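You operate a simulated robot arm through the tools that you are given. There is no shell and no other tool. Be economical: measure what you need, move in short steps, check, and stop when the job is done.

Carry out the task below with a simulated robot arm. There is one attempt and no reset: what you move stays moved.

Task
Fit the 60 W bulb in the raking lamp and switch it on again.
Fine: the old bulb has gone black; switch off and watch the Hot light go out before it comes out; it goes in the Spent cup; shut the lid before you switch on; leave the dial.
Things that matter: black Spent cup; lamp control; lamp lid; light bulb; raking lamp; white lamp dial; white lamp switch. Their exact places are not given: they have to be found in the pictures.

Only the result counts: the job must be done as asked and must still hold three seconds after the hand-in. Knocking over, shifting, dropping, spilling or breaking anything else fails it. A push-on lid holds only when it is set on centred and level and pressed home; a screw cap is set on level and turned clockwise until tight.

Robot
A 6-joint arm with a two-finger parallel gripper on a trunk, on a base that drives. Base frame: it is fixed to the floor where the robot stands at the start and does not move with it; the origin is under the middle of the robot, x ahead of it, y to its left, z up; the surface under the hand at the start is at about z = 800. Readings come in mm, rad, newtons and seconds.
Its first joint turns from -2.897 to 2.897 rad. Places, roughly: black Spent cup [500, 500, 800]; lamp control [500, -200, 800]; lamp lid [700, -200, 900]; raking lamp [700, -200, 800]; white lamp dial [500, -200, 800]; white lamp switch [500, -200, 800]. Payload 3.91 kg.
The TCP is the grasp point between the finger pads, 30 mm short of the fingertips. In the tool frame z runs along the fingers and y along their closing line. The gripper opens to 110 mm. The fingers are 20 mm wide and 10 mm thick; the gripper's body (48 by 112 mm) begins 55 mm behind the TCP.
Orientation is that of the tool frame in the base frame, as [roll, pitch, yaw] about the fixed x, y, z axes, in that order (R = Rz(yaw) Ry(pitch) Rx(roll)). With the fingers straight down and closing along the base's y, the tool's x points along the base's -x, its y along +y and its z along -z.

Tools
- The arm moves only by the tool servo_tool. Its argument "rows" is text: rows parted by semicolons, each of 7 numbers parted by spaces: the gripper command, from -1 (fully open) to 1 (shut), values between in proportion, then the shift along the tool's x, y, z in mm, then the turn, a rotation vector about the tool's x, y, z in degrees. In form: jaw x y z wx wy wz; .... A call has 1 to 8 rows; each row shifts and turns the commanded pose from where the row before left it, along the tool's axes as they then stand. Each row takes 0.2 s and may step no farther than 50 mm and 0.15 rad from the row before; otherwise, or with a gripper value out of range, the whole call is refused. A pose out of reach is approached as far as the arm can. The call stops where the force on the tool passes 90 N (or 10 N more than at its start, if that is more) or the arm is blocked; 0.2 s more then pass. Each finger travels about 108 mm/s and halts on what it meets, pressing with about 41 N; the grip force reading is that of the motor and also rises with nothing between the fingers. The clock runs only during rows and for 0.2 s after the last one: add rows that do not move to give the fingers time. It gives the time, the measured TCP pose, the force on the tool (base axes), the opening and the grip force at its end, in the units of the frame above (readings bear some noise), with the torque about the TCP (base axes, N m) and any sound that the robot's microphone picked up.
- Cameras (640 x 400 px; columns grow to the right, rows downward): "scene" is now at [582.4, 221.9, 1313.3]; the picture's right is [-0.00, -0.17, -0.99], its down [-0.39, -0.91, 0.16] and it looks along [-0.92, 0.39, -0.07] (base axes); focal length 214 px, centre (320, 200). "wrist" rides on the gripper at [72, 17, -103] in the tool frame; the picture's right is [-0.23, 0.97, 0.00], its down [-0.76, -0.18, -0.62] and it looks along [-0.61, -0.14, 0.78] (tool axes); focal length 222 px, centre (320, 200).
- get_image(camera): a new picture of that camera. The clock stands still meanwhile.
- base_move(legs): drives the robot by 1 to 6 legs, each [ahead, left, turn to the left] in mm, mm and rad, along the robot's own axes; the way and the turn of a leg run together, so that a leg with both is an arc; at most 1500 mm and 3.142 rad a leg. The arm and the cameras ride along, it lands a little off, and it stops where it bumps. It gives what a move gives.
- pan_tilt(pan, tilt): turns the head with the scene camera to pan (to the left, within 1.396 rad either way) and tilt (down, from -0.506 to 1.204), counted from straight ahead of the robot. It gives what a move gives.
- pixel_to_xyz(camera, pixels): there is no depth. For up to 12 entries [column, row, z] of the newest picture of that camera ("zoom" is the newest enlarged one), the place [x, y] in the base frame at which the ray of that pixel passes the height z, good to about 2 mm. The clock stands still meanwhile.
- zoom(camera, box): a new picture of the part [left, top, right, bottom] of that camera's present view, enlarged. The clock stands still meanwhile.
- sign_off(): hands the job in; it is judged then, once.

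Keep the steps short. Do not move on a guess: measure, check each grasp and each placing, and mend mistakes. In all there are 80 turns and 48 pictures (those below and enlarged ones count). Leave the gripper open and the arm clear of the work at the hand-in unless told otherwise, and finish with a single line.

The tools are called after "Emit:" as a command line: name --argument value ..., lists and objects as JSON in quotes. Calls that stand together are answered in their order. servo_tool: Moves the arm, as the interface text tells. Its arguments: {"type":"object","properties":{"rows":{"type":"string"}},"required":["rows"]} The other tools are called the same way: base_move (legs) drives the base; pan_tilt (pan, tilt) turns the head that bears the scene camera; get_image (camera) takes a picture; pixel_to_xyz (camera, pixels) gives the place at which the rays of pixels pass given heights; zoom (camera, box) takes an enlarged picture of a part of a camera's view; sign_off () hands the job in.

At the start:

```text
t: 0.0
ee_pos: [569.4, 163.5, 1191.7]
orientation: [-3.141, 0.001, 3.142]
wrist_force: [0.4, -0.3, 0.4]
torque: [0.0, 0.01, -0.01]
finger_gap: 110.1
gripper_force: 0.1
robot x, y, heading: [0.2, -0.4, 0.005]
head pan, tilt: [1.4, 1.166]
```

scene: 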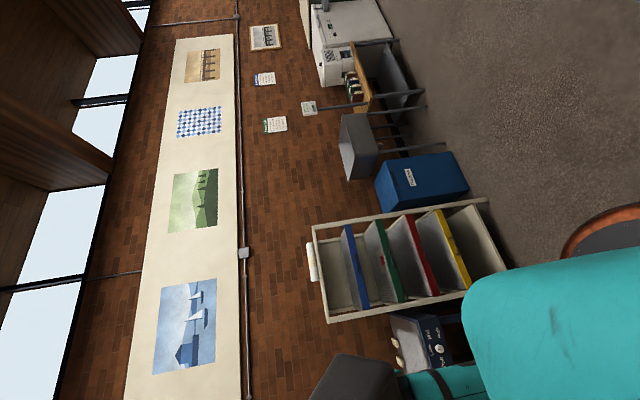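
wrist: 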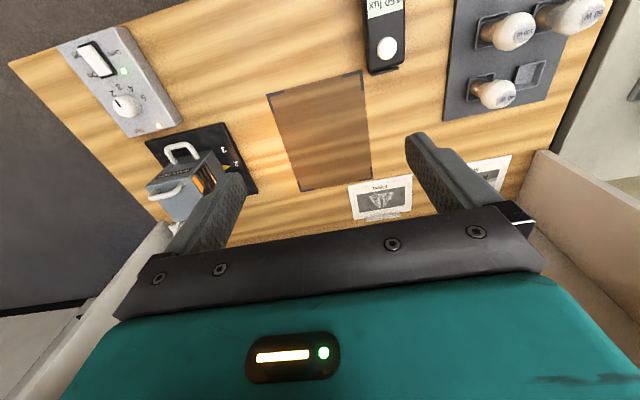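

The wrist picture shows a control box (top left), the lamp, a bulb tray and more. I turn the head towards the table.

Emit:
pan_tilt --pan 0 --tilt 0.9

Emit:
get_image --camera "scene"

Emit:
zoom --camera "wrist" --box '[40, 10, 260, 240]'

Emit:
zoom --camera "wrist" --box '[340, 0, 620, 220]'

```text
t: 1.5
ee_pos: [570.5, 161.7, 1192.7]
orientation: [-3.141, 0.002, -3.141]
wrist_force: [0.3, 0.6, -0.5]
torque: [-0.01, 0.0, 0.02]
finger_gap: 109.8
gripper_force: 0.1
robot x, y, heading: [0.2, -0.4, 0.002]
head pan, tilt: [0.0, 0.901]
```

```text
45 pictures are left
```

scene: 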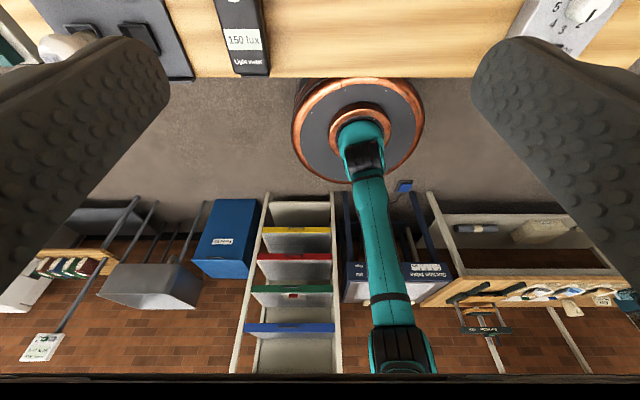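

```text
1.74 times, centred on (150, 125) of wrist
```

zoom: 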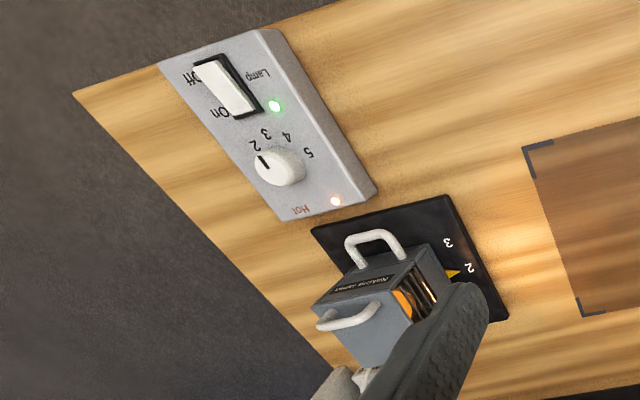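

```text
1.82 times, centred on (480, 110) of wrist
```

zoom: 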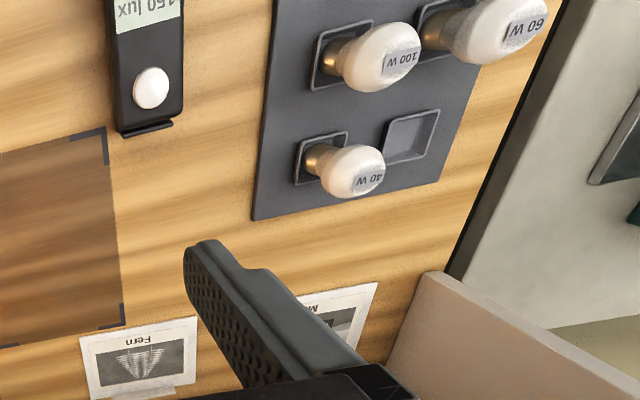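

The scene camera looks back past vertical, so I try a smaller tilt.

Emit:
pan_tilt --pan 0 --tilt 0.0

Emit:
get_image --camera "scene"

Emit:
pixel_to_xyz --camera "scene" --pixels '[[320, 200, 800], [320, 200, 1000], [100, 200, 800], [100, 200, 1000], [320, 300, 800], [320, 300, 1000]]'

Emit:
get_image --camera "wrist"

Emit:
pixel_to_xyz --camera "wrist" --pixels '[[96, 60, 840], [124, 70, 840], [127, 105, 840], [159, 126, 840], [184, 188, 900], [180, 152, 900], [496, 92, 820], [515, 32, 820], [575, 17, 820], [365, 110, 800], [528, 75, 810]]'

```text
t: 2.7
ee_pos: [570.4, 162.5, 1191.8]
orientation: [3.141, 0.001, 3.141]
wrist_force: [-0.1, 0.5, 0.1]
torque: [0.02, 0.03, 0.0]
finger_gap: 109.9
gripper_force: 0.1
robot x, y, heading: [-0.3, -1.5, -0.0]
head pan, tilt: [0.0, 0.0]
```

```text
42 pictures are left
```

scene: 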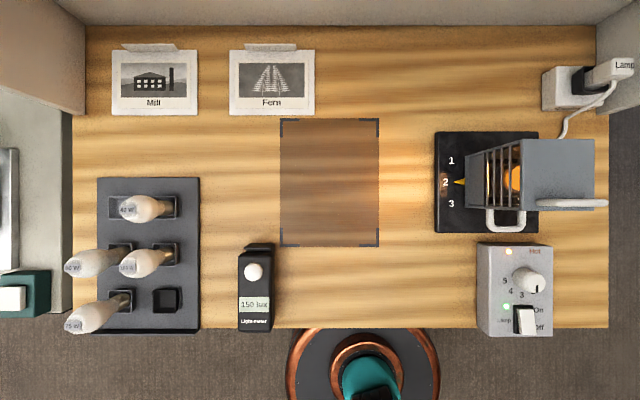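

```text
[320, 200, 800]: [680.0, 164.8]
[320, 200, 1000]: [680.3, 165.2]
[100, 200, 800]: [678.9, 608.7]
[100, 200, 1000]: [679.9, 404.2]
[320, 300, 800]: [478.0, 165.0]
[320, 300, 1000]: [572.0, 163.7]
```

```text
41 pictures are left
```

wrist: 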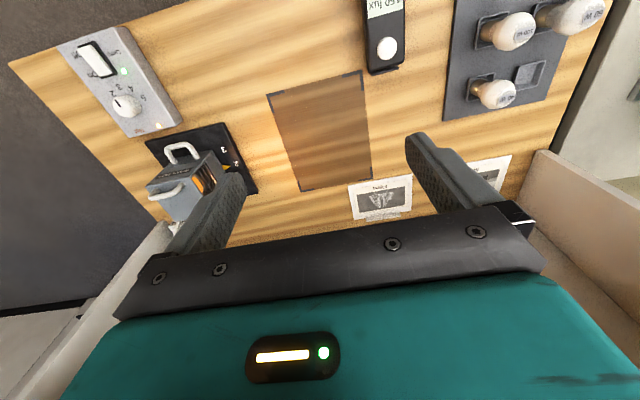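

```text
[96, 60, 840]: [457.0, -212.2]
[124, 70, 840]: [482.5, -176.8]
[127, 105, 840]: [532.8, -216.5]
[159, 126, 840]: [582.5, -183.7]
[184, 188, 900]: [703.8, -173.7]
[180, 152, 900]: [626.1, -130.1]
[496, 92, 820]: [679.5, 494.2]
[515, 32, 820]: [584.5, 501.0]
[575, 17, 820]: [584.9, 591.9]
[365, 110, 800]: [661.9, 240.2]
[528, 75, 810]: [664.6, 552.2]
```

Now I have a top-down view. I zoom into the tray and the lamp/control.

Emit:
zoom --camera "scene" --box '[50, 170, 280, 340]'

Emit:
zoom --camera "scene" --box '[420, 120, 620, 345]'

```text
2.35 times, centred on (165, 255) of scene
```

zoom: 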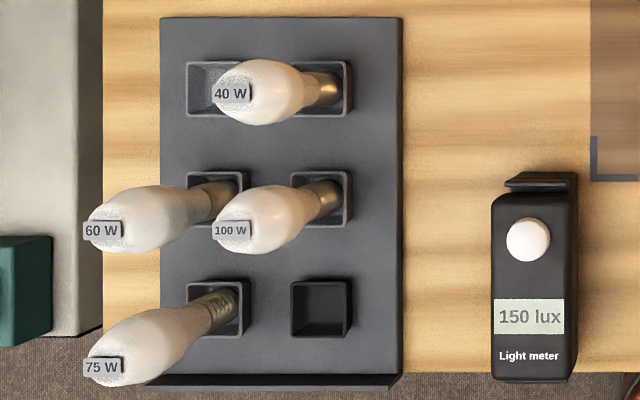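

```text
1.78 times, centred on (520, 232) of scene
```

zoom: 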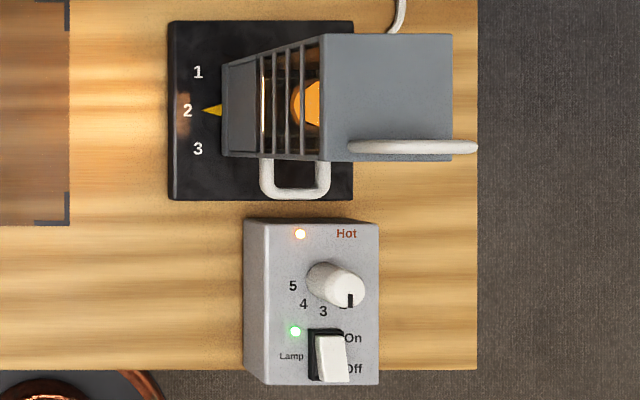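

I move the hand over towards the lamp for a closer wrist view.

Emit:
servo_tool --rows "-1 20 -45 0 0 0 0; -1 20 -45 0 0 0 0; -1 20 -45 0 0 0 0; -1 20 -45 0 0 0 0; -1 20 -45 0 0 0 0; -1 20 -45 0 0 0 0; -1 20 -45 10 0 0 0; -1 10 -40 20 0 0 0"

Emit:
get_image --camera "wrist"

Emit:
get_image --camera "scene"

```text
refused: row 7 steps farther than a row can; nothing moved
```

```text
38 pictures are left
```

wrist: 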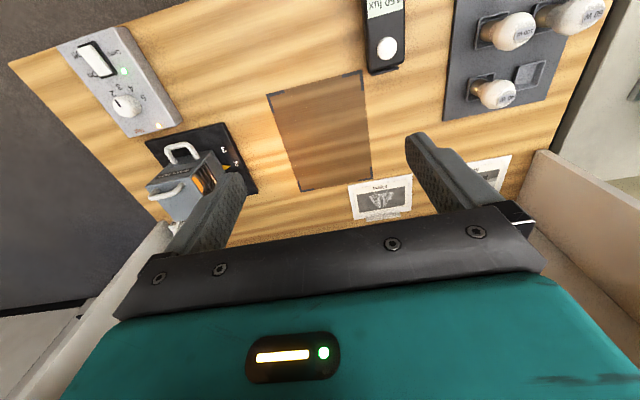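

```text
37 pictures are left
```

scene: 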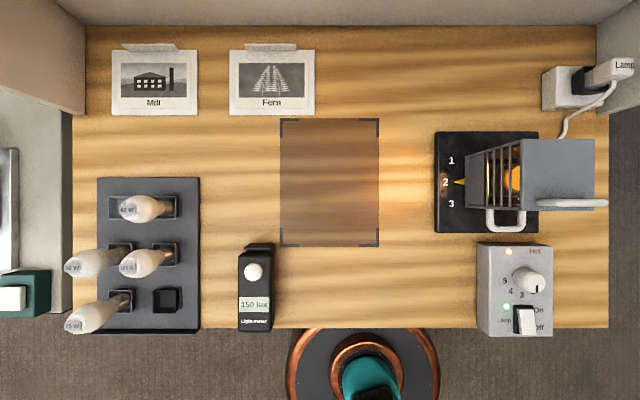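

The row limit is 50 mm in total, so I retry with smaller steps.

Emit:
servo_tool --rows "-1 15 -46 0 0 0 0; -1 15 -46 0 0 0 0; -1 15 -46 0 0 0 0; -1 15 -46 0 0 0 0; -1 15 -46 0 0 0 0; -1 15 -46 0 0 0 0; -1 15 -46 0 0 0 0; -1 0 -10 40 0 0 0"

Emit:
get_image --camera "wrist"

```text
t: 4.5
ee_pos: [466.8, -169.4, 1155.5]
orientation: [-3.14, 0.002, -3.14]
wrist_force: [0.4, 0.5, -0.4]
torque: [0.0, -0.03, -0.01]
finger_gap: 110.3
gripper_force: 0.1
robot x, y, heading: [2.9, 0.2, -0.004]
head pan, tilt: [0.0, 0.0]
```

```text
36 pictures are left
```

wrist: 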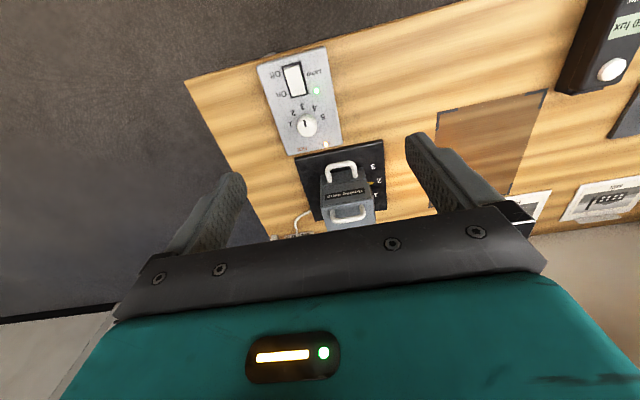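

Emit:
zoom --camera "wrist" --box '[240, 40, 420, 240]'

Emit:
get_image --camera "scene"

```text
2.00 times, centred on (330, 140) of wrist
```

zoom: 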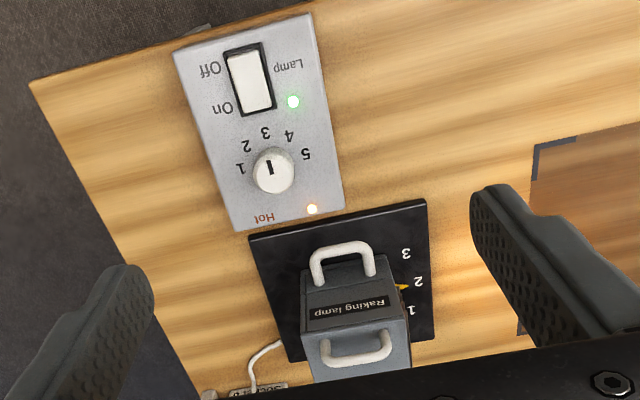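

```text
34 pictures are left
```

scene: 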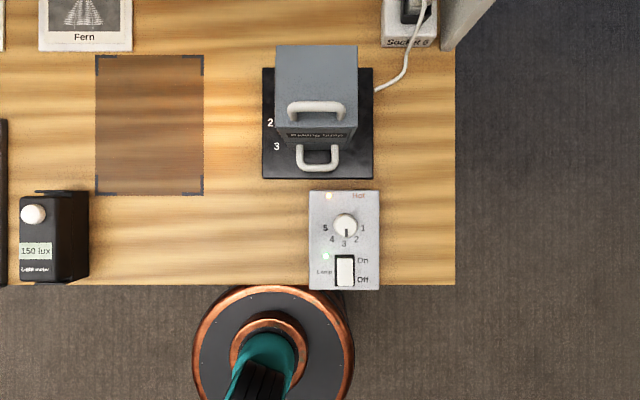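

Emit:
pixel_to_xyz --camera "scene" --pixels '[[320, 200, 800], [320, 200, 1000], [100, 200, 800], [100, 200, 1000], [288, 108, 950], [346, 108, 950], [345, 270, 840], [345, 270, 860], [298, 160, 850], [337, 160, 850], [263, 178, 800], [373, 68, 800]]'

Emit:
pixel_to_xyz --camera "wrist" --pixels '[[293, 80, 850], [293, 80, 830], [343, 163, 850], [343, 163, 880], [347, 217, 950], [347, 217, 930], [331, 206, 950], [365, 204, 950], [306, 125, 850], [325, 144, 830], [317, 90, 830]]'

```text
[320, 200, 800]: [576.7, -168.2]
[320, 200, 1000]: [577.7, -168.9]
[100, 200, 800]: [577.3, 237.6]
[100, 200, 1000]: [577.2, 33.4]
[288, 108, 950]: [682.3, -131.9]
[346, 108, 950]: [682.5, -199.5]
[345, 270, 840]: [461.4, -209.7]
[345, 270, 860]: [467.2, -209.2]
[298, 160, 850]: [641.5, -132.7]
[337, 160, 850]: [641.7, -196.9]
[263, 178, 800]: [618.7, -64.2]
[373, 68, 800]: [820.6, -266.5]
```

```text
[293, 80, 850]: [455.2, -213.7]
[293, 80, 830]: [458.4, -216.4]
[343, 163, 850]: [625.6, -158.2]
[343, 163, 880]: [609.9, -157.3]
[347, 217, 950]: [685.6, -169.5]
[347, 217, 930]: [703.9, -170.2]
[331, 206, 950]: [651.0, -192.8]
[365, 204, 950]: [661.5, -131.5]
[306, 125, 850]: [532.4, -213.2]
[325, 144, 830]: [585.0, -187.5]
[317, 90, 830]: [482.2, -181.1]
```

The rocker is at about (458,-212), with its raised Off end near x=441. I close the fingers and come down above that end to tip height of about 875.

Emit:
servo_tool --rows "1 25 -42 0 0 0 0; 1 0 0 50 0 0 0; 1 0 0 50 0 0 0; 1 0 0 50 0 0 0; 1 0 0 50 0 0 0; 1 0 0 50 0 0 0; 1 0 0 0 0 0 0; 1 0 0 0 0 0 0"

Emit:
get_image --camera "wrist"

```text
t: 6.3
ee_pos: [439.5, -211.1, 901.0]
orientation: [-3.14, -0.001, 3.141]
wrist_force: [-0.5, 0.4, 0.5]
torque: [-0.02, -0.02, -0.03]
finger_gap: 0.0
gripper_force: 37.4
robot x, y, heading: [-1.1, 5.6, -0.002]
head pan, tilt: [0.0, 0.0]
```

```text
33 pictures are left
```

wrist: 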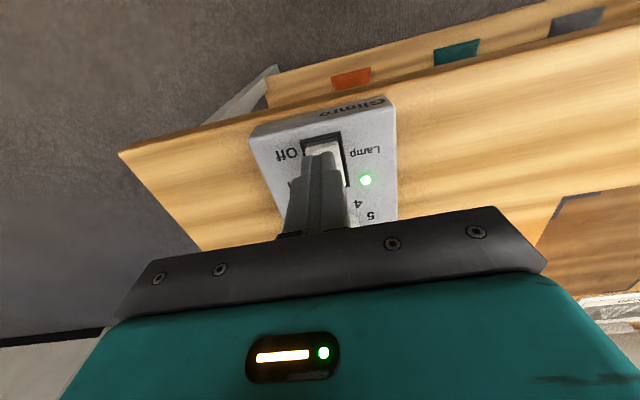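

Emit:
zoom --camera "wrist" --box '[240, 80, 420, 240]'

Emit:
pixel_to_xyz --camera "wrist" --pixels '[[304, 140, 830], [339, 133, 830], [347, 186, 830], [306, 150, 845], [333, 142, 845], [366, 180, 830], [320, 156, 871]]'

```text
2.50 times, centred on (330, 160) of wrist
```

zoom: 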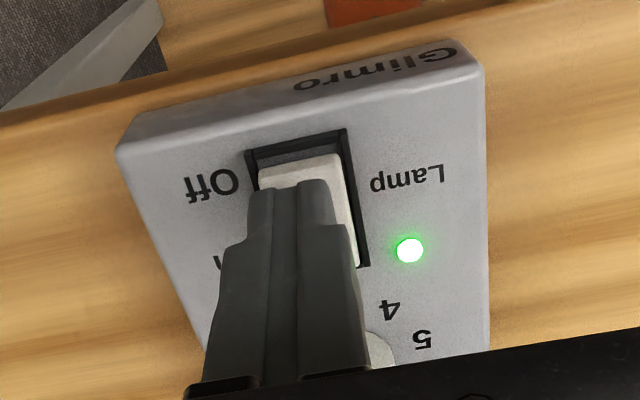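

```text
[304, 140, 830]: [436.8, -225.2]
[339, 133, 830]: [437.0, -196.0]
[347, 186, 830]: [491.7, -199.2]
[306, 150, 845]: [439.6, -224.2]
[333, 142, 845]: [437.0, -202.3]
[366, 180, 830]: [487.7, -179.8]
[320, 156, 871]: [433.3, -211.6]
```

Rocker's Off end spans x from about 440, y −224..−200. I shift 8 mm ahead and press down in small steps.

Emit:
servo_tool --rows "1 -8 0 10 0 0 0; 1 0 0 10 0 0 0; 1 0 0 5 0 0 0; 1 0 0 4 0 0 0; 1 0 0 4 0 0 0"

Emit:
get_image --camera "wrist"

```text
t: 7.5
ee_pos: [448.0, -211.6, 877.0]
orientation: [-3.134, 0.011, 3.14]
wrist_force: [-9.5, 7.4, 23.6]
torque: [0.29, 0.11, 0.07]
finger_gap: 0.0
gripper_force: 37.7
robot x, y, heading: [-0.7, 4.3, -0.0]
head pan, tilt: [0.0, 0.0]
stopped in row 5: the force on the tool passed its limit at 105 N (the readings are from after the stop); the commanded pose is now the measured one
```

```text
31 pictures are left
```

wrist: 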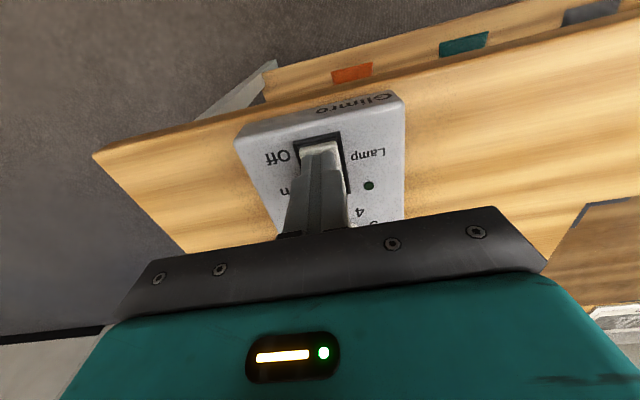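

The green LED is out, so the lamp is off. I lift away, level the tool and view control and lamp.

Emit:
servo_tool --rows "-0.5 0 0 -30 0 0 0; -0.5 0 0 -50 -0.43 0.63 0; -0.5 0 0 -50 0 0 0; -0.5 0 0 -50 0 0 0; -0.5 0 0 -50 0 0 0; -0.5 0 0 -40 0 0 0; -0.5 0 0 0 0 0 0"

Emit:
get_image --camera "scene"

```text
t: 9.1
ee_pos: [447.4, -214.8, 1145.5]
orientation: [3.139, -0.003, -3.141]
wrist_force: [-0.1, -0.5, -0.5]
torque: [0.02, -0.02, -0.01]
finger_gap: 82.7
gripper_force: 0.1
robot x, y, heading: [-3.0, 4.5, 0.004]
head pan, tilt: [0.0, 0.0]
```

```text
30 pictures are left
```

scene: 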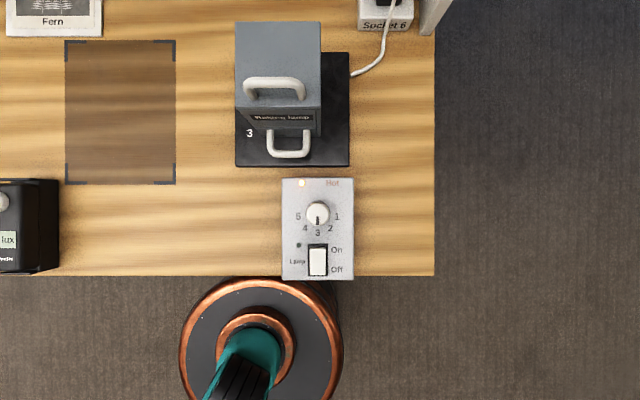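

Hot is still lit. Meanwhile I move left and look at the lamp from the side.

Emit:
servo_tool --rows "-1 -19 42 18 0 0 0; -1 -19 42 18 0 0 0; -1 -19 42 18 0 0 0; -1 -19 42 18 0 0 0; -1 -19 42 18 0 0 0; -1 -19 42 18 0 0 0; -1 -19 42 18 0 0 0; -1 -19 42 18 0 0 0"

Emit:
pan_tilt --pan -1.2 --tilt 0.0

Emit:
get_image --camera "scene"

```text
t: 10.9
ee_pos: [599.8, 121.5, 1002.9]
orientation: [3.14, -0.002, 3.139]
wrist_force: [0.3, 0.2, -0.1]
torque: [0.02, -0.03, 0.01]
finger_gap: 109.8
gripper_force: 0.1
robot x, y, heading: [-0.6, -1.8, -0.002]
head pan, tilt: [0.0, 0.0]
```

```text
t: 12.3
ee_pos: [600.5, 121.0, 1002.4]
orientation: [3.14, -0.003, 3.138]
wrist_force: [0.3, 0.1, -0.6]
torque: [-0.02, 0.0, -0.01]
finger_gap: 110.2
gripper_force: 0.0
robot x, y, heading: [2.3, 1.9, -0.003]
head pan, tilt: [-1.201, 0.0]
```

```text
29 pictures are left
```

scene: 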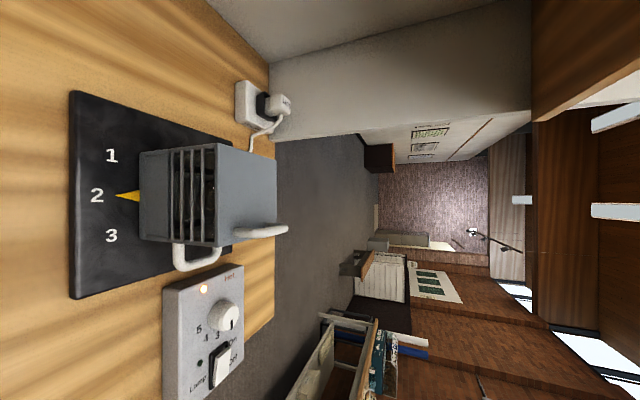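

Emit:
zoom --camera "scene" --box '[120, 120, 300, 290]'

Emit:
pixel_to_xyz --camera "scene" --pixels '[[320, 200, 900], [320, 200, 800], [235, 232, 950], [288, 230, 950], [215, 245, 910], [215, 145, 910], [277, 225, 910], [277, 158, 910]]'

```text
2.35 times, centred on (210, 205) of scene
```

zoom: 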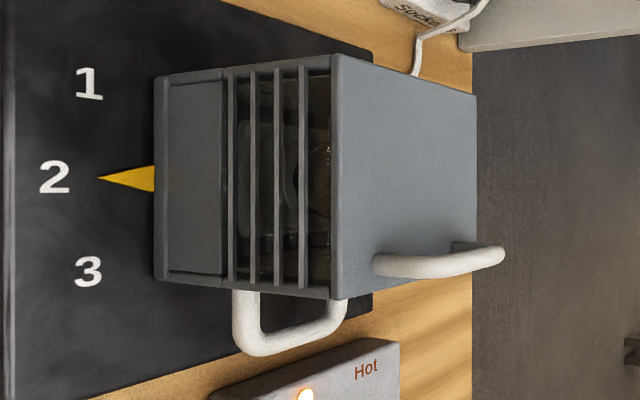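

```text
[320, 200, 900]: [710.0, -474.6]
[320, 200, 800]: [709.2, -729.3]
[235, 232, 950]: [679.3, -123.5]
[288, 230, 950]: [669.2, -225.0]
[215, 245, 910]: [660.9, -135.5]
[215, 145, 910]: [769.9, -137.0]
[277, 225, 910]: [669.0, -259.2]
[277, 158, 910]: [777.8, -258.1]
```

Triangulation: lid top is about z=934, its handle bar is at about (682, y −132..−199, z 957), and the lid's front edge is at x≈668. The handle sits near the front edge, so the hinge is probably at the rear. I move above the handle, high, and look.

Emit:
servo_tool --rows "-1 0 0 -50 0 0 0; -1 -13 -47 -5 0 0 0; -1 -13 -47 0 0 0 0; -1 -13 -47 0 0 0 0; -1 -13 -47 0 0 0 0; -1 -13 -47 0 0 0 0; -1 -13 -47 0 0 0 0; -1 0 -5 0 0 0 0"

Emit:
pan_tilt --pan 0 --tilt 0.6

Emit:
get_image --camera "scene"

Emit:
get_image --camera "wrist"

```text
t: 14.1
ee_pos: [677.5, -163.9, 1055.7]
orientation: [-3.141, -0.002, 3.14]
wrist_force: [0.1, -0.4, 0.2]
torque: [-0.02, 0.03, -0.03]
finger_gap: 110.1
gripper_force: 0.0
robot x, y, heading: [1.7, -0.2, -0.002]
head pan, tilt: [-1.201, 0.0]
```

```text
t: 15.5
ee_pos: [678.6, -163.0, 1055.1]
orientation: [3.14, -0.001, 3.141]
wrist_force: [-0.1, 0.3, 0.9]
torque: [0.02, -0.03, 0.04]
finger_gap: 110.1
gripper_force: 0.0
robot x, y, heading: [-1.0, -0.9, 0.002]
head pan, tilt: [0.0, 0.6]
```

```text
27 pictures are left
```

scene: 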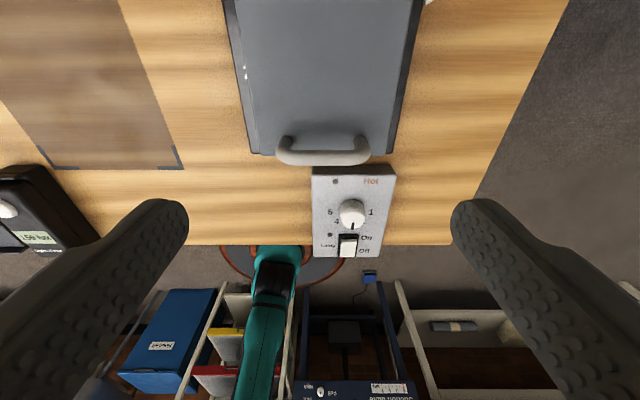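

```text
26 pictures are left
```

wrist: 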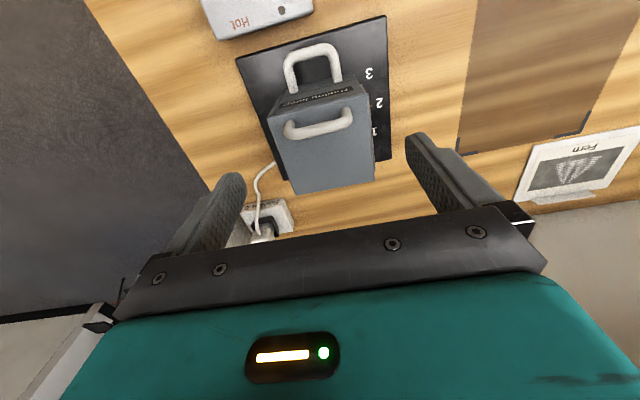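

The Hot light is out. I measure the handle with both cameras.

Emit:
pixel_to_xyz --camera "wrist" --pixels '[[318, 128, 950], [318, 128, 960], [286, 130, 957], [351, 114, 957], [270, 141, 934], [370, 95, 934], [292, 192, 934], [376, 180, 934]]'

Emit:
pixel_to_xyz --camera "scene" --pixels '[[323, 157, 950], [323, 157, 960], [280, 150, 957], [368, 150, 957], [250, 154, 934], [394, 154, 934], [237, 5, 934], [418, 5, 934]]'

```text
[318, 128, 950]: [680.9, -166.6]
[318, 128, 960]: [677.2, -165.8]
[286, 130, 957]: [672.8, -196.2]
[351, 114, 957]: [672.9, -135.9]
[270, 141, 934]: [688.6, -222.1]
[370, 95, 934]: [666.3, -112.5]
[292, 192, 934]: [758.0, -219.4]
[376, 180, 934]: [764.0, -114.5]
```

```text
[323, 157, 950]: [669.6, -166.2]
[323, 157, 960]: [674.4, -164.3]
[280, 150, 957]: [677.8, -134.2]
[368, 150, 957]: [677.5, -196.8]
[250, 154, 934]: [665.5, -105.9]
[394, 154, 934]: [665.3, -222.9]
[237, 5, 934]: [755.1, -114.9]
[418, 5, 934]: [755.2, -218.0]
```

Bar: (676, −165.5, 963), 63 mm long. I descend to z≈972 straddling its ends and close.

Emit:
servo_tool --rows "-1 2 -2 40 0 0 0; -1 0 0 30 0 0 0; -1 0 0 14 0 0 0; 0.2 0 0 0 0 0 0; 0.6 0 0 0 0 0 0; 1 0 0 0 0 0 0; 1 0 0 0 0 0 0"

Emit:
get_image --camera "wrist"

```text
t: 17.1
ee_pos: [676.2, -166.4, 973.7]
orientation: [3.139, 0.0, -3.141]
wrist_force: [0.1, 1.2, -0.7]
torque: [-0.18, 0.0, 0.04]
finger_gap: 65.5
gripper_force: 45.1
robot x, y, heading: [0.0, 0.7, -0.0]
head pan, tilt: [0.0, 0.6]
```

```text
25 pictures are left
```

wrist: 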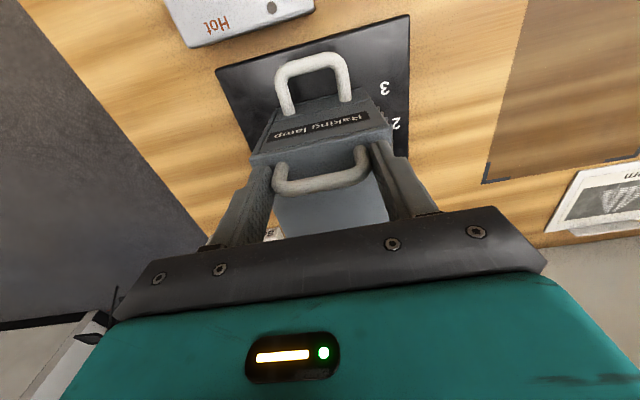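

Handle held (65.5 mm). I test-lift slightly along a hinge arc.

Emit:
servo_tool --rows "1 -2 0 -5 0 0 0; 1 -2 0 -5 0 0 0; 1 -3 0 -6 0 0 0"

Emit:
get_image --camera "wrist"

```text
t: 17.9
ee_pos: [684.4, -166.1, 987.6]
orientation: [3.138, -0.006, 3.141]
wrist_force: [17.1, -6.9, -29.5]
torque: [-0.03, 0.33, -0.03]
finger_gap: 65.4
gripper_force: 44.7
robot x, y, heading: [0.0, 2.5, -0.001]
head pan, tilt: [0.0, 0.6]
```

```text
24 pictures are left
```

wrist: 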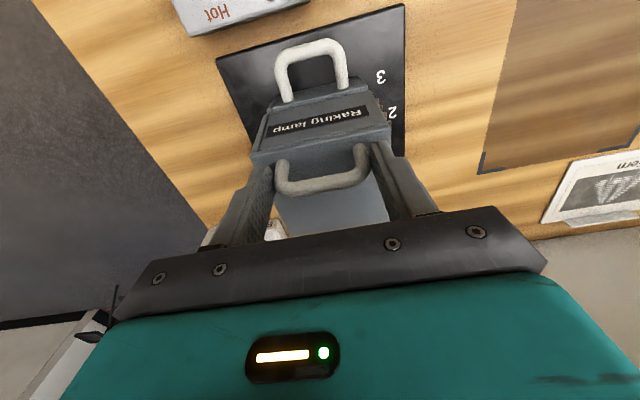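

Emit:
zoom --camera "wrist" --box '[200, 0, 420, 220]'

```text
1.82 times, centred on (310, 110) of wrist
```

zoom: 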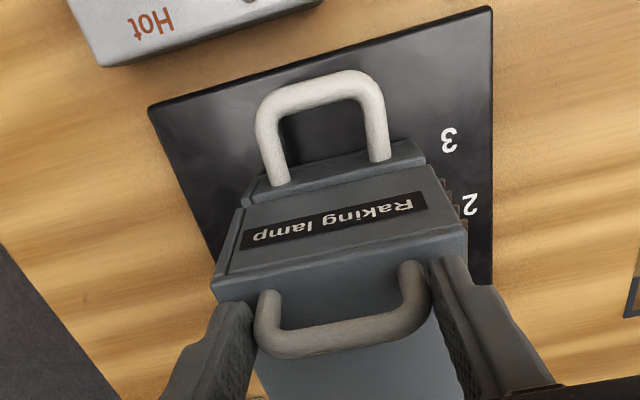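

The upper hood is the hinged lid (it starts to tilt; the lower body and base stay). The force says to go more along +x. I proceed in small arc steps.

Emit:
servo_tool --rows "1 -6 0 -5 0 0 0; 1 -6 0 -5 0 0 0"

```text
t: 18.5
ee_pos: [693.5, -165.3, 998.4]
orientation: [3.137, -0.003, 3.138]
wrist_force: [2.1, -8.7, -21.7]
torque: [0.02, 1.13, -0.04]
finger_gap: 65.9
gripper_force: 45.1
robot x, y, heading: [1.1, -0.9, 0.001]
head pan, tilt: [0.0, 0.6]
```

Emit:
servo_tool --rows "1 -6.5 0 -6.2 0 0 0; 1 -7 0 -5.6 0 0 0; 1 -7.5 0 -5 0 0 0"

```text
t: 19.3
ee_pos: [716.0, -165.6, 1015.5]
orientation: [3.139, -0.003, 3.139]
wrist_force: [3.5, -17.4, -29.3]
torque: [-0.25, 0.91, 0.11]
finger_gap: 65.6
gripper_force: 44.5
robot x, y, heading: [0.0, 2.2, -0.003]
head pan, tilt: [0.0, 0.6]
```

Emit:
servo_tool --rows "1 -8.3 -1 -3 0 0 0; 1 -8.6 0 -2 0 0 0; 1 -8.8 0 -1 0 0 0"

Emit:
get_image --camera "wrist"

```text
t: 20.1
ee_pos: [740.6, -163.8, 1022.3]
orientation: [3.14, 0.003, -3.141]
wrist_force: [-9.9, -8.1, 18.9]
torque: [-0.32, 1.09, 0.16]
finger_gap: 65.8
gripper_force: 45.0
robot x, y, heading: [2.0, 0.1, 0.001]
head pan, tilt: [0.0, 0.6]
```

```text
22 pictures are left
```

wrist: 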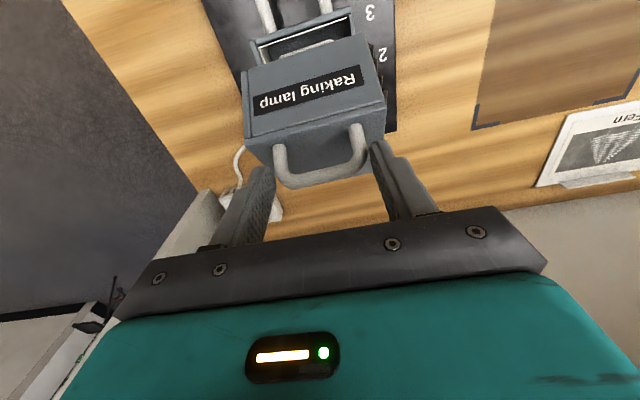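

Emit:
servo_tool --rows "1 -8 0 -2.5 0 0 0; 1 -8 0 -0.5 0 0 0; 1 -8 0 0.5 0 0 0"

```text
t: 20.9
ee_pos: [767.1, -164.5, 1023.8]
orientation: [3.137, -0.005, 3.141]
wrist_force: [-9.6, 2.9, -2.0]
torque: [-0.07, 1.32, -0.28]
finger_gap: 65.7
gripper_force: 44.7
robot x, y, heading: [0.8, 1.0, -0.002]
head pan, tilt: [0.0, 0.6]
```

Hinge fit: (758, z 922), radius 92, opened about 69°. I continue the arc.

Emit:
servo_tool --rows "1 -9.5 0 1.5 0 0 0; 1 -9.3 0 2.5 0 0 0; 1 -9 0 3.5 0 0 0"

Emit:
get_image --camera "wrist"

```text
t: 21.7
ee_pos: [794.6, -165.3, 1018.7]
orientation: [3.14, 0.0, 3.14]
wrist_force: [-2.9, -2.2, 20.8]
torque: [-0.14, 1.0, 0.16]
finger_gap: 65.8
gripper_force: 44.9
robot x, y, heading: [0.2, 2.3, 0.004]
head pan, tilt: [0.0, 0.6]
```

```text
21 pictures are left
```

wrist: 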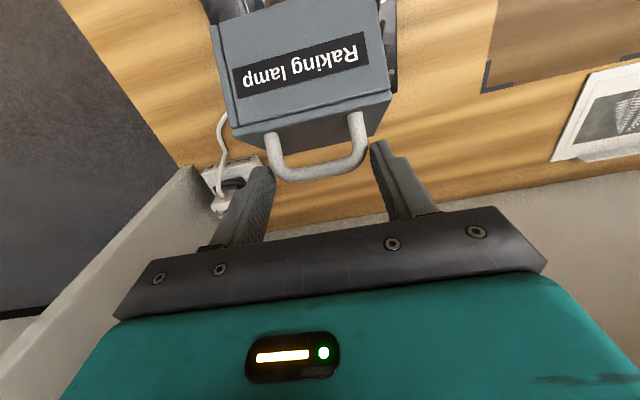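

Emit:
servo_tool --rows "1 -8.8 0 1.5 0 0 0; 1 -8.5 0 3.5 0 0 0; 1 -8 0 4.5 0 0 0"

```text
t: 22.5
ee_pos: [820.2, -165.1, 1007.4]
orientation: [3.138, -0.003, 3.14]
wrist_force: [1.1, 1.2, 17.0]
torque: [0.17, 0.84, -0.09]
finger_gap: 65.7
gripper_force: 45.0
robot x, y, heading: [-0.5, -0.6, 0.005]
head pan, tilt: [0.0, 0.6]
```

Emit:
servo_tool --rows "1 -8 0 3.5 0 0 0; 1 -7.5 0 4.5 0 0 0"

Emit:
get_image --camera "wrist"

```text
t: 23.1
ee_pos: [834.1, -165.1, 999.0]
orientation: [3.141, -0.004, -3.141]
wrist_force: [-0.4, -0.9, 12.4]
torque: [-0.28, 1.01, 0.1]
finger_gap: 65.8
gripper_force: 45.1
robot x, y, heading: [1.1, 4.0, 0.002]
head pan, tilt: [0.0, 0.6]
```

```text
20 pictures are left
```

wrist: 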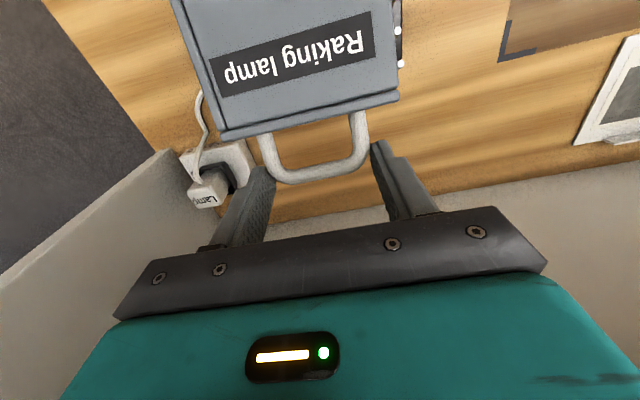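

About 115° open, but not surely past balance. I continue a bit.

Emit:
servo_tool --rows "1 -7 0 5.5 0 0 0; 1 -6.5 0 6 0 0 0; 1 -6 0 6.5 0 0 0"

```text
t: 23.9
ee_pos: [854.6, -165.7, 981.1]
orientation: [3.139, -0.002, -3.141]
wrist_force: [8.1, -1.4, 18.1]
torque: [-0.05, 0.67, 0.25]
finger_gap: 65.8
gripper_force: 45.7
robot x, y, heading: [1.5, 2.3, 0.002]
head pan, tilt: [0.0, 0.6]
```

Emit:
servo_tool --rows "1 -4.5 0 6.5 0 0 0; 1 -4 0 7 0 0 0"

```text
t: 24.5
ee_pos: [862.9, -165.6, 968.3]
orientation: [3.141, -0.002, -3.141]
wrist_force: [18.6, -3.7, 22.7]
torque: [0.1, 0.44, 0.5]
finger_gap: 65.2
gripper_force: 45.5
robot x, y, heading: [-3.2, 0.3, -0.003]
head pan, tilt: [0.0, 0.6]
```

Opened ~130°+. I release and rise, then check that the lid stays.

Emit:
servo_tool --rows "0 0 0 0 0 0 0; -1 0 0 0 0 0 0; -1 0 0 0 0 0 0; -1 0 0 -50 0 0 0; -1 0 0 -50 0 0 0; -1 30 0 -40 0 0 0; -1 50 0 0 0 0 0; -1 50 0 0 0 0 0"

Emit:
servo_tool --rows "-1 50 0 0 0 0 0; -1 50 0 0 0 0 0"

Emit:
pan_tilt --pan 0 --tilt 0

Emit:
get_image --camera "scene"

Emit:
get_image --camera "wrist"

```text
t: 26.4
ee_pos: [733.2, -187.7, 1064.1]
orientation: [3.104, -0.014, -3.126]
wrist_force: [4.4, -1.4, -2.9]
torque: [0.09, 0.46, -0.05]
finger_gap: 110.0
gripper_force: 0.1
robot x, y, heading: [16.5, -8.8, 0.022]
head pan, tilt: [0.0, 0.6]
stopped in row 8: the arm was blocked; the commanded pose is now the measured one
```

```text
t: 26.7
ee_pos: [398.9, -198.3, 1196.6]
orientation: [3.109, 0.243, 3.133]
wrist_force: [1.3, -7.9, 3.2]
torque: [0.63, 0.06, 0.02]
finger_gap: 110.0
gripper_force: 0.1
robot x, y, heading: [1.7, -15.4, 0.007]
head pan, tilt: [0.0, 0.6]
stopped in row 1: the arm was blocked; the commanded pose is now the measured one
```

```text
t: 27.7
ee_pos: [474.1, -237.1, 1151.9]
orientation: [3.111, 0.159, 3.087]
wrist_force: [-2.6, 0.4, 4.1]
torque: [-0.07, -0.22, -0.04]
finger_gap: 110.0
gripper_force: 0.1
robot x, y, heading: [-15.2, -36.5, -0.046]
head pan, tilt: [0.0, 0.0]
```

```text
19 pictures are left
```

scene: 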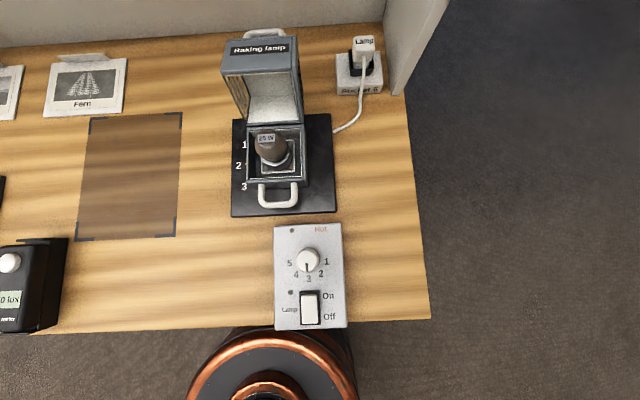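

```text
18 pictures are left
```

wrist: 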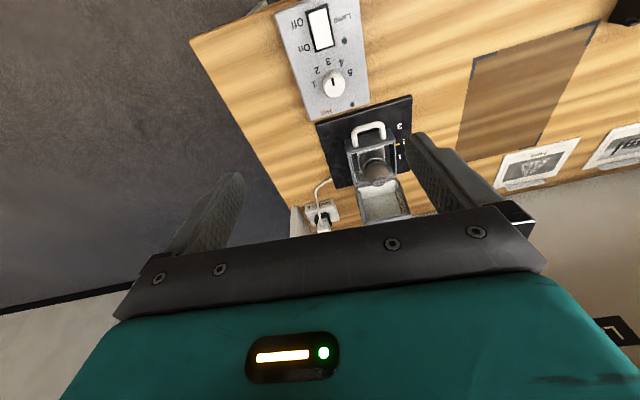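

The arm got blocked and jerked near full height, but the lid is open and everything stands. I check whether the pose has settled.

Emit:
servo_tool --rows "-1 0 0 0 0 0 0; -1 0 0 0 0 0 0; -1 0 0 0 0 0 0"

```text
t: 28.5
ee_pos: [562.5, -179.5, 1124.3]
orientation: [3.107, 0.11, -3.122]
wrist_force: [0.8, -0.5, -0.2]
torque: [0.01, 0.01, -0.01]
finger_gap: 109.8
gripper_force: 0.0
robot x, y, heading: [12.5, -9.0, 0.021]
head pan, tilt: [0.0, 0.0]
```

Emit:
servo_tool --rows "-1 0 0 0 0 0 0; -1 0 0 0 0 0 0; -1 0 0 0 0 0 0; -1 0 0 0 0 0 0"

Emit:
get_image --camera "scene"

```text
t: 29.5
ee_pos: [562.8, -180.7, 1124.5]
orientation: [3.108, 0.109, -3.122]
wrist_force: [-0.7, 0.0, -0.2]
torque: [0.0, 0.01, 0.0]
finger_gap: 110.1
gripper_force: 0.0
robot x, y, heading: [13.9, -10.4, 0.026]
head pan, tilt: [0.0, 0.0]
```

```text
17 pictures are left
```

scene: 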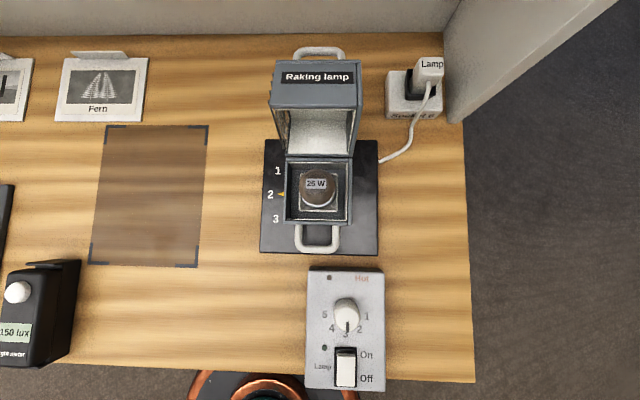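

Settled. Level the tool and re-image above the bulb.

Emit:
servo_tool --rows "-1 0 0 0 1.95 6.25 1.12; -1 -20 0 0 0 0 0; -1 0 0 0 0 0 0"

Emit:
get_image --camera "scene"

Emit:
zoom --camera "wrist" --box '[200, 20, 420, 220]'

```text
t: 30.3
ee_pos: [583.5, -181.2, 1123.6]
orientation: [3.141, -0.003, -3.139]
wrist_force: [-0.6, 0.3, 0.0]
torque: [0.0, -0.02, 0.0]
finger_gap: 109.8
gripper_force: 0.1
robot x, y, heading: [13.1, -14.1, 0.028]
head pan, tilt: [0.0, 0.0]
```

```text
16 pictures are left
```

scene: 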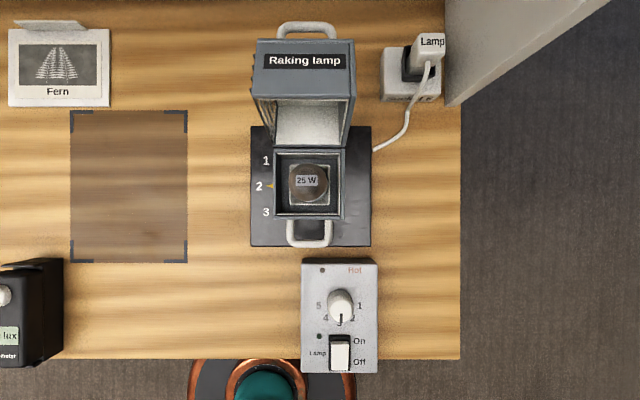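

```text
2.00 times, centred on (310, 120) of wrist
```

zoom: 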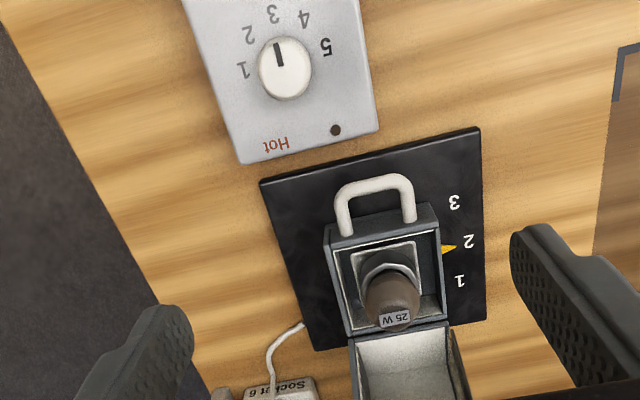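

Emit:
pixel_to_xyz --camera "scene" --pixels '[[320, 200, 900], [306, 181, 880], [306, 181, 920], [308, 184, 900], [291, 184, 900], [327, 184, 900], [275, 150, 870], [345, 218, 870], [280, 153, 870], [339, 213, 870]]'

Emit:
pixel_to_xyz --camera "wrist" --pixels '[[348, 180, 880], [348, 180, 920], [332, 170, 900], [359, 164, 900], [345, 137, 870], [318, 146, 870]]'

```text
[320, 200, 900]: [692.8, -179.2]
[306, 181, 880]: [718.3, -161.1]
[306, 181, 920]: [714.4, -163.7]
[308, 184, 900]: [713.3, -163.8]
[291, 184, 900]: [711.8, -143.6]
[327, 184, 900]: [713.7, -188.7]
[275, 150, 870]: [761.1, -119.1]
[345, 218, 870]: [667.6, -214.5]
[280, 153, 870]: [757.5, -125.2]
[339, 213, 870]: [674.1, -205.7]
```

```text
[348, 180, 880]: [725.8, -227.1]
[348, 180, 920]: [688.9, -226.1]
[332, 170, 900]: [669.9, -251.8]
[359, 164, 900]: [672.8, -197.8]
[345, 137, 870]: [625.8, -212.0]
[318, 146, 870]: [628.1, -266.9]
```

Emit:
pixel_to_xyz --camera "zoom" --pixels '[[396, 320, 880], [396, 320, 900], [396, 320, 920], [365, 300, 890], [418, 290, 890], [375, 255, 850], [328, 245, 870], [437, 208, 870], [448, 320, 870], [352, 338, 870]]'

```text
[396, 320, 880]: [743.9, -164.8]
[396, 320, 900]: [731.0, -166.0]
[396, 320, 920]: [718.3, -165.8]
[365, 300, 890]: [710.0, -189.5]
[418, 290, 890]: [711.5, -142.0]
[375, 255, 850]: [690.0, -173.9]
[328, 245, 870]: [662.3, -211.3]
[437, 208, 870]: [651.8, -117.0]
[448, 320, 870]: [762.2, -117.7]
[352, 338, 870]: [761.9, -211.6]
```

Bulb axis at (714, −165), top at z≈927. I go above it with the jaws at ~70 mm.

Emit:
servo_tool --rows "-0.3 -26 3.2 0 0 0 0; -0.3 -26 3.2 0 0 0 0; -0.3 -26 3.2 0 0 0 0; -0.3 -26 3.2 0 0 0 0; -0.3 -26 3.2 30 0 0 0; -0.3 0 0 40 0 0 0; -0.3 0 0 40 0 0 0; -0.3 0 0 40 0 0 0"

Emit:
get_image --camera "wrist"

```text
t: 32.1
ee_pos: [713.7, -161.4, 973.4]
orientation: [3.14, -0.002, -3.14]
wrist_force: [-0.4, 0.1, 0.0]
torque: [-0.02, 0.0, -0.02]
finger_gap: 71.4
gripper_force: 0.0
robot x, y, heading: [12.9, -8.9, 0.022]
head pan, tilt: [0.0, 0.0]
```

```text
14 pictures are left
```

wrist: 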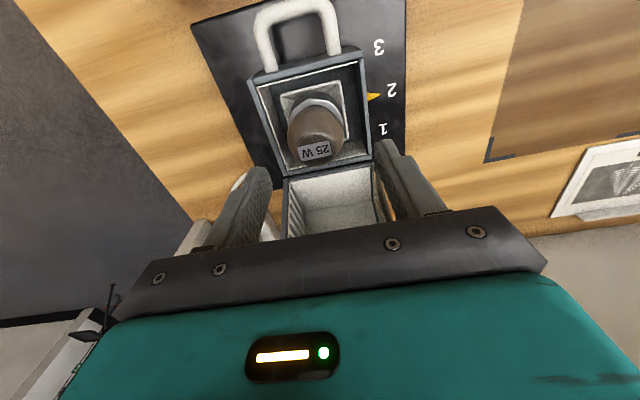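

Emit:
pixel_to_xyz --camera "wrist" --pixels '[[314, 150, 920], [314, 150, 927], [290, 142, 903], [344, 136, 903], [320, 143, 903]]'

```text
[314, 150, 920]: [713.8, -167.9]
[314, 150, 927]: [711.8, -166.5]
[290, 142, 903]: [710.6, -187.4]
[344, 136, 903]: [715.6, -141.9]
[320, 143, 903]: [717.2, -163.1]
```

Agreed: (713, −165). I descend to z≈902 and close on the bulb.

Emit:
servo_tool --rows "-0.3 0 -3.5 20 0 0 0; -0.3 0 0 25 0 0 0; -0.3 0 0 25 0 0 0; 0.1 0 0 0 0 0 0; 1 0 0 0 0 0 0; 1 0 0 0 0 0 0; 1 0 0 0 0 0 0"

```text
t: 33.0
ee_pos: [716.3, -168.7, 914.8]
orientation: [-3.139, 0.022, 3.141]
wrist_force: [1.1, -0.5, 19.9]
torque: [0.25, -1.61, -0.06]
finger_gap: 49.8
gripper_force: 0.0
robot x, y, heading: [12.7, -10.9, 0.026]
head pan, tilt: [0.0, 0.0]
stopped in row 4: the force on the tool passed its limit at 98 N (the readings are from after the stop); the commanded pose is now the measured one
```

Torque shows contact ~80 mm ahead: the head camera touches the raised lid's top. I raise to z≈921 (tips 891, still around the bulb's equator ≈904), level and regrip there.

Emit:
servo_tool --rows "-0.3 0 0 -10 0 0 0; -0.3 2.8 3.7 0 -0.15 1.26 0; -0.3 0 0 3 0 0 0; 0.3 0 0 0 0 0 0; 1 0 0 0 0 0 0; 1 0 0 0 0 0 0; 1 0 0 0 0 0 0"

Emit:
get_image --camera "wrist"

```text
t: 34.6
ee_pos: [713.2, -165.0, 919.0]
orientation: [-3.141, -0.005, 3.141]
wrist_force: [-0.7, -0.6, 0.7]
torque: [0.01, -0.02, 0.02]
finger_gap: 45.3
gripper_force: 41.2
robot x, y, heading: [15.0, -8.5, 0.024]
head pan, tilt: [0.0, 0.0]
```

```text
13 pictures are left
```

wrist: 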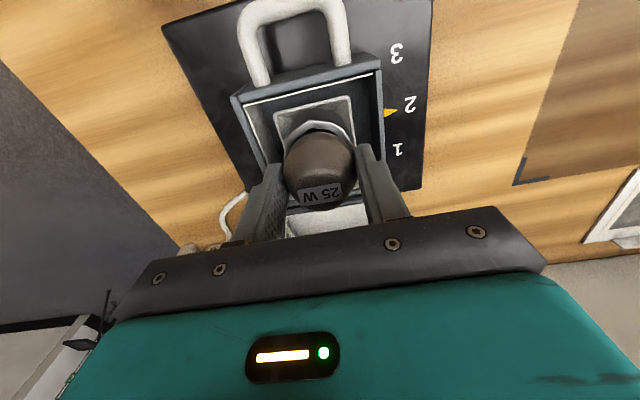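

Gripped at 45.3 mm, no side force. I pull up gently.

Emit:
servo_tool --rows "1 0 0 -3 0 0 0; 1 0 0 -4 0 0 0; 1 0 0 -5 0 0 0; 1 0 0 -6 0 0 0"

```text
t: 35.6
ee_pos: [711.9, -163.9, 938.0]
orientation: [-3.141, -0.006, -3.141]
wrist_force: [0.2, -0.4, -1.3]
torque: [0.02, -0.02, -0.02]
finger_gap: 45.4
gripper_force: 41.5
robot x, y, heading: [12.8, -12.5, 0.025]
head pan, tilt: [0.0, 0.0]
```

Free. I raise it and move toward the tray in moderate steps.

Emit:
servo_tool --rows "1 0 0 -30 0 0 0; 1 0 0 -30 0 0 0; 1 0 0 -30 0 0 0; 1 0 0 -30 0 0 0; 1 10 40 0 0 0 0; 1 15 40 0 0 0 0; 1 15 40 0 0 0 0; 1 15 40 0 0 0 0"

Emit:
servo_tool --rows "1 18 42 0 0 0 0; 1 18 42 0 0 0 0; 1 18 42 0 0 0 0; 1 18 42 0 0 0 0; 1 18 42 0 0 0 0; 1 18 42 0 0 0 0; 1 18 42 0 0 0 0; 1 18 42 0 0 0 0"

Emit:
get_image --camera "scene"

Emit:
get_image --camera "wrist"

```text
t: 37.4
ee_pos: [659.2, -3.8, 1057.2]
orientation: [-3.141, -0.007, 3.141]
wrist_force: [-0.3, -0.1, -1.2]
torque: [0.02, 0.04, 0.0]
finger_gap: 45.0
gripper_force: 40.6
robot x, y, heading: [16.8, -12.5, 0.022]
head pan, tilt: [0.0, 0.0]
```

```text
t: 39.2
ee_pos: [512.9, 333.4, 1056.6]
orientation: [-3.14, -0.003, -3.14]
wrist_force: [-0.7, -0.3, 0.4]
torque: [-0.01, -0.03, -0.01]
finger_gap: 45.0
gripper_force: 40.9
robot x, y, heading: [17.5, -15.8, 0.027]
head pan, tilt: [0.0, 0.0]
```

```text
12 pictures are left
```

scene: 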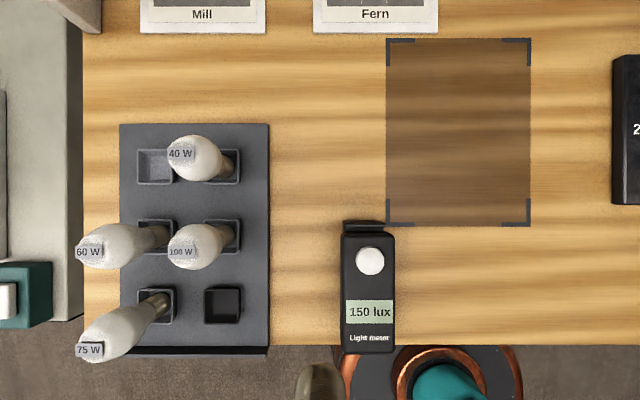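

```text
11 pictures are left
```

wrist: 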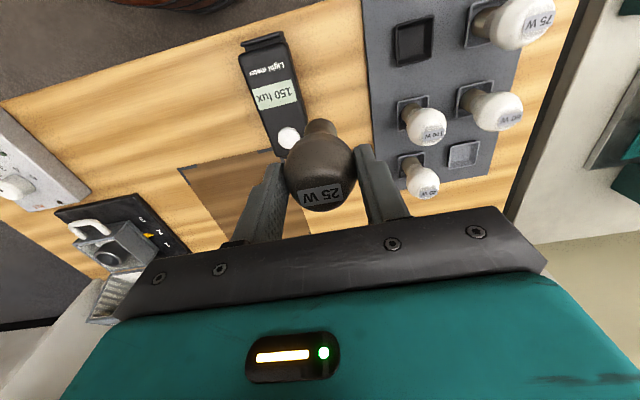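

Bulb held. Triangulated: cup at (491, 454), rim z≈828; 60 W bulb axis (576.5, 539), top z≈906. I move over the black cup.

Emit:
servo_tool --rows "1 7 40 0 0 0 0; 1 7 40 0 0 0 0; 1 8 40 0 0 0 0; 1 0 0 30 0 0 0; 1 0 0 30 0 0 0; 1 0 0 30 0 0 0; 1 0 0 10 0 0 0"

Emit:
get_image --camera "wrist"

```text
t: 40.8
ee_pos: [491.2, 451.8, 958.5]
orientation: [3.141, -0.004, -3.141]
wrist_force: [-0.2, -0.4, -0.5]
torque: [0.03, 0.01, 0.02]
finger_gap: 45.1
gripper_force: 41.2
robot x, y, heading: [12.2, -10.4, 0.024]
head pan, tilt: [0.0, 0.0]
```

```text
10 pictures are left
```

wrist: 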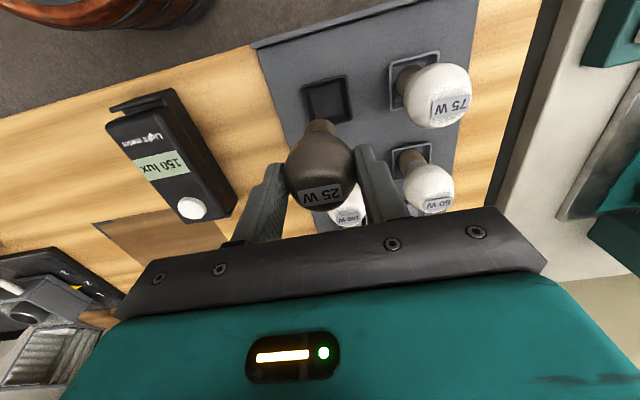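

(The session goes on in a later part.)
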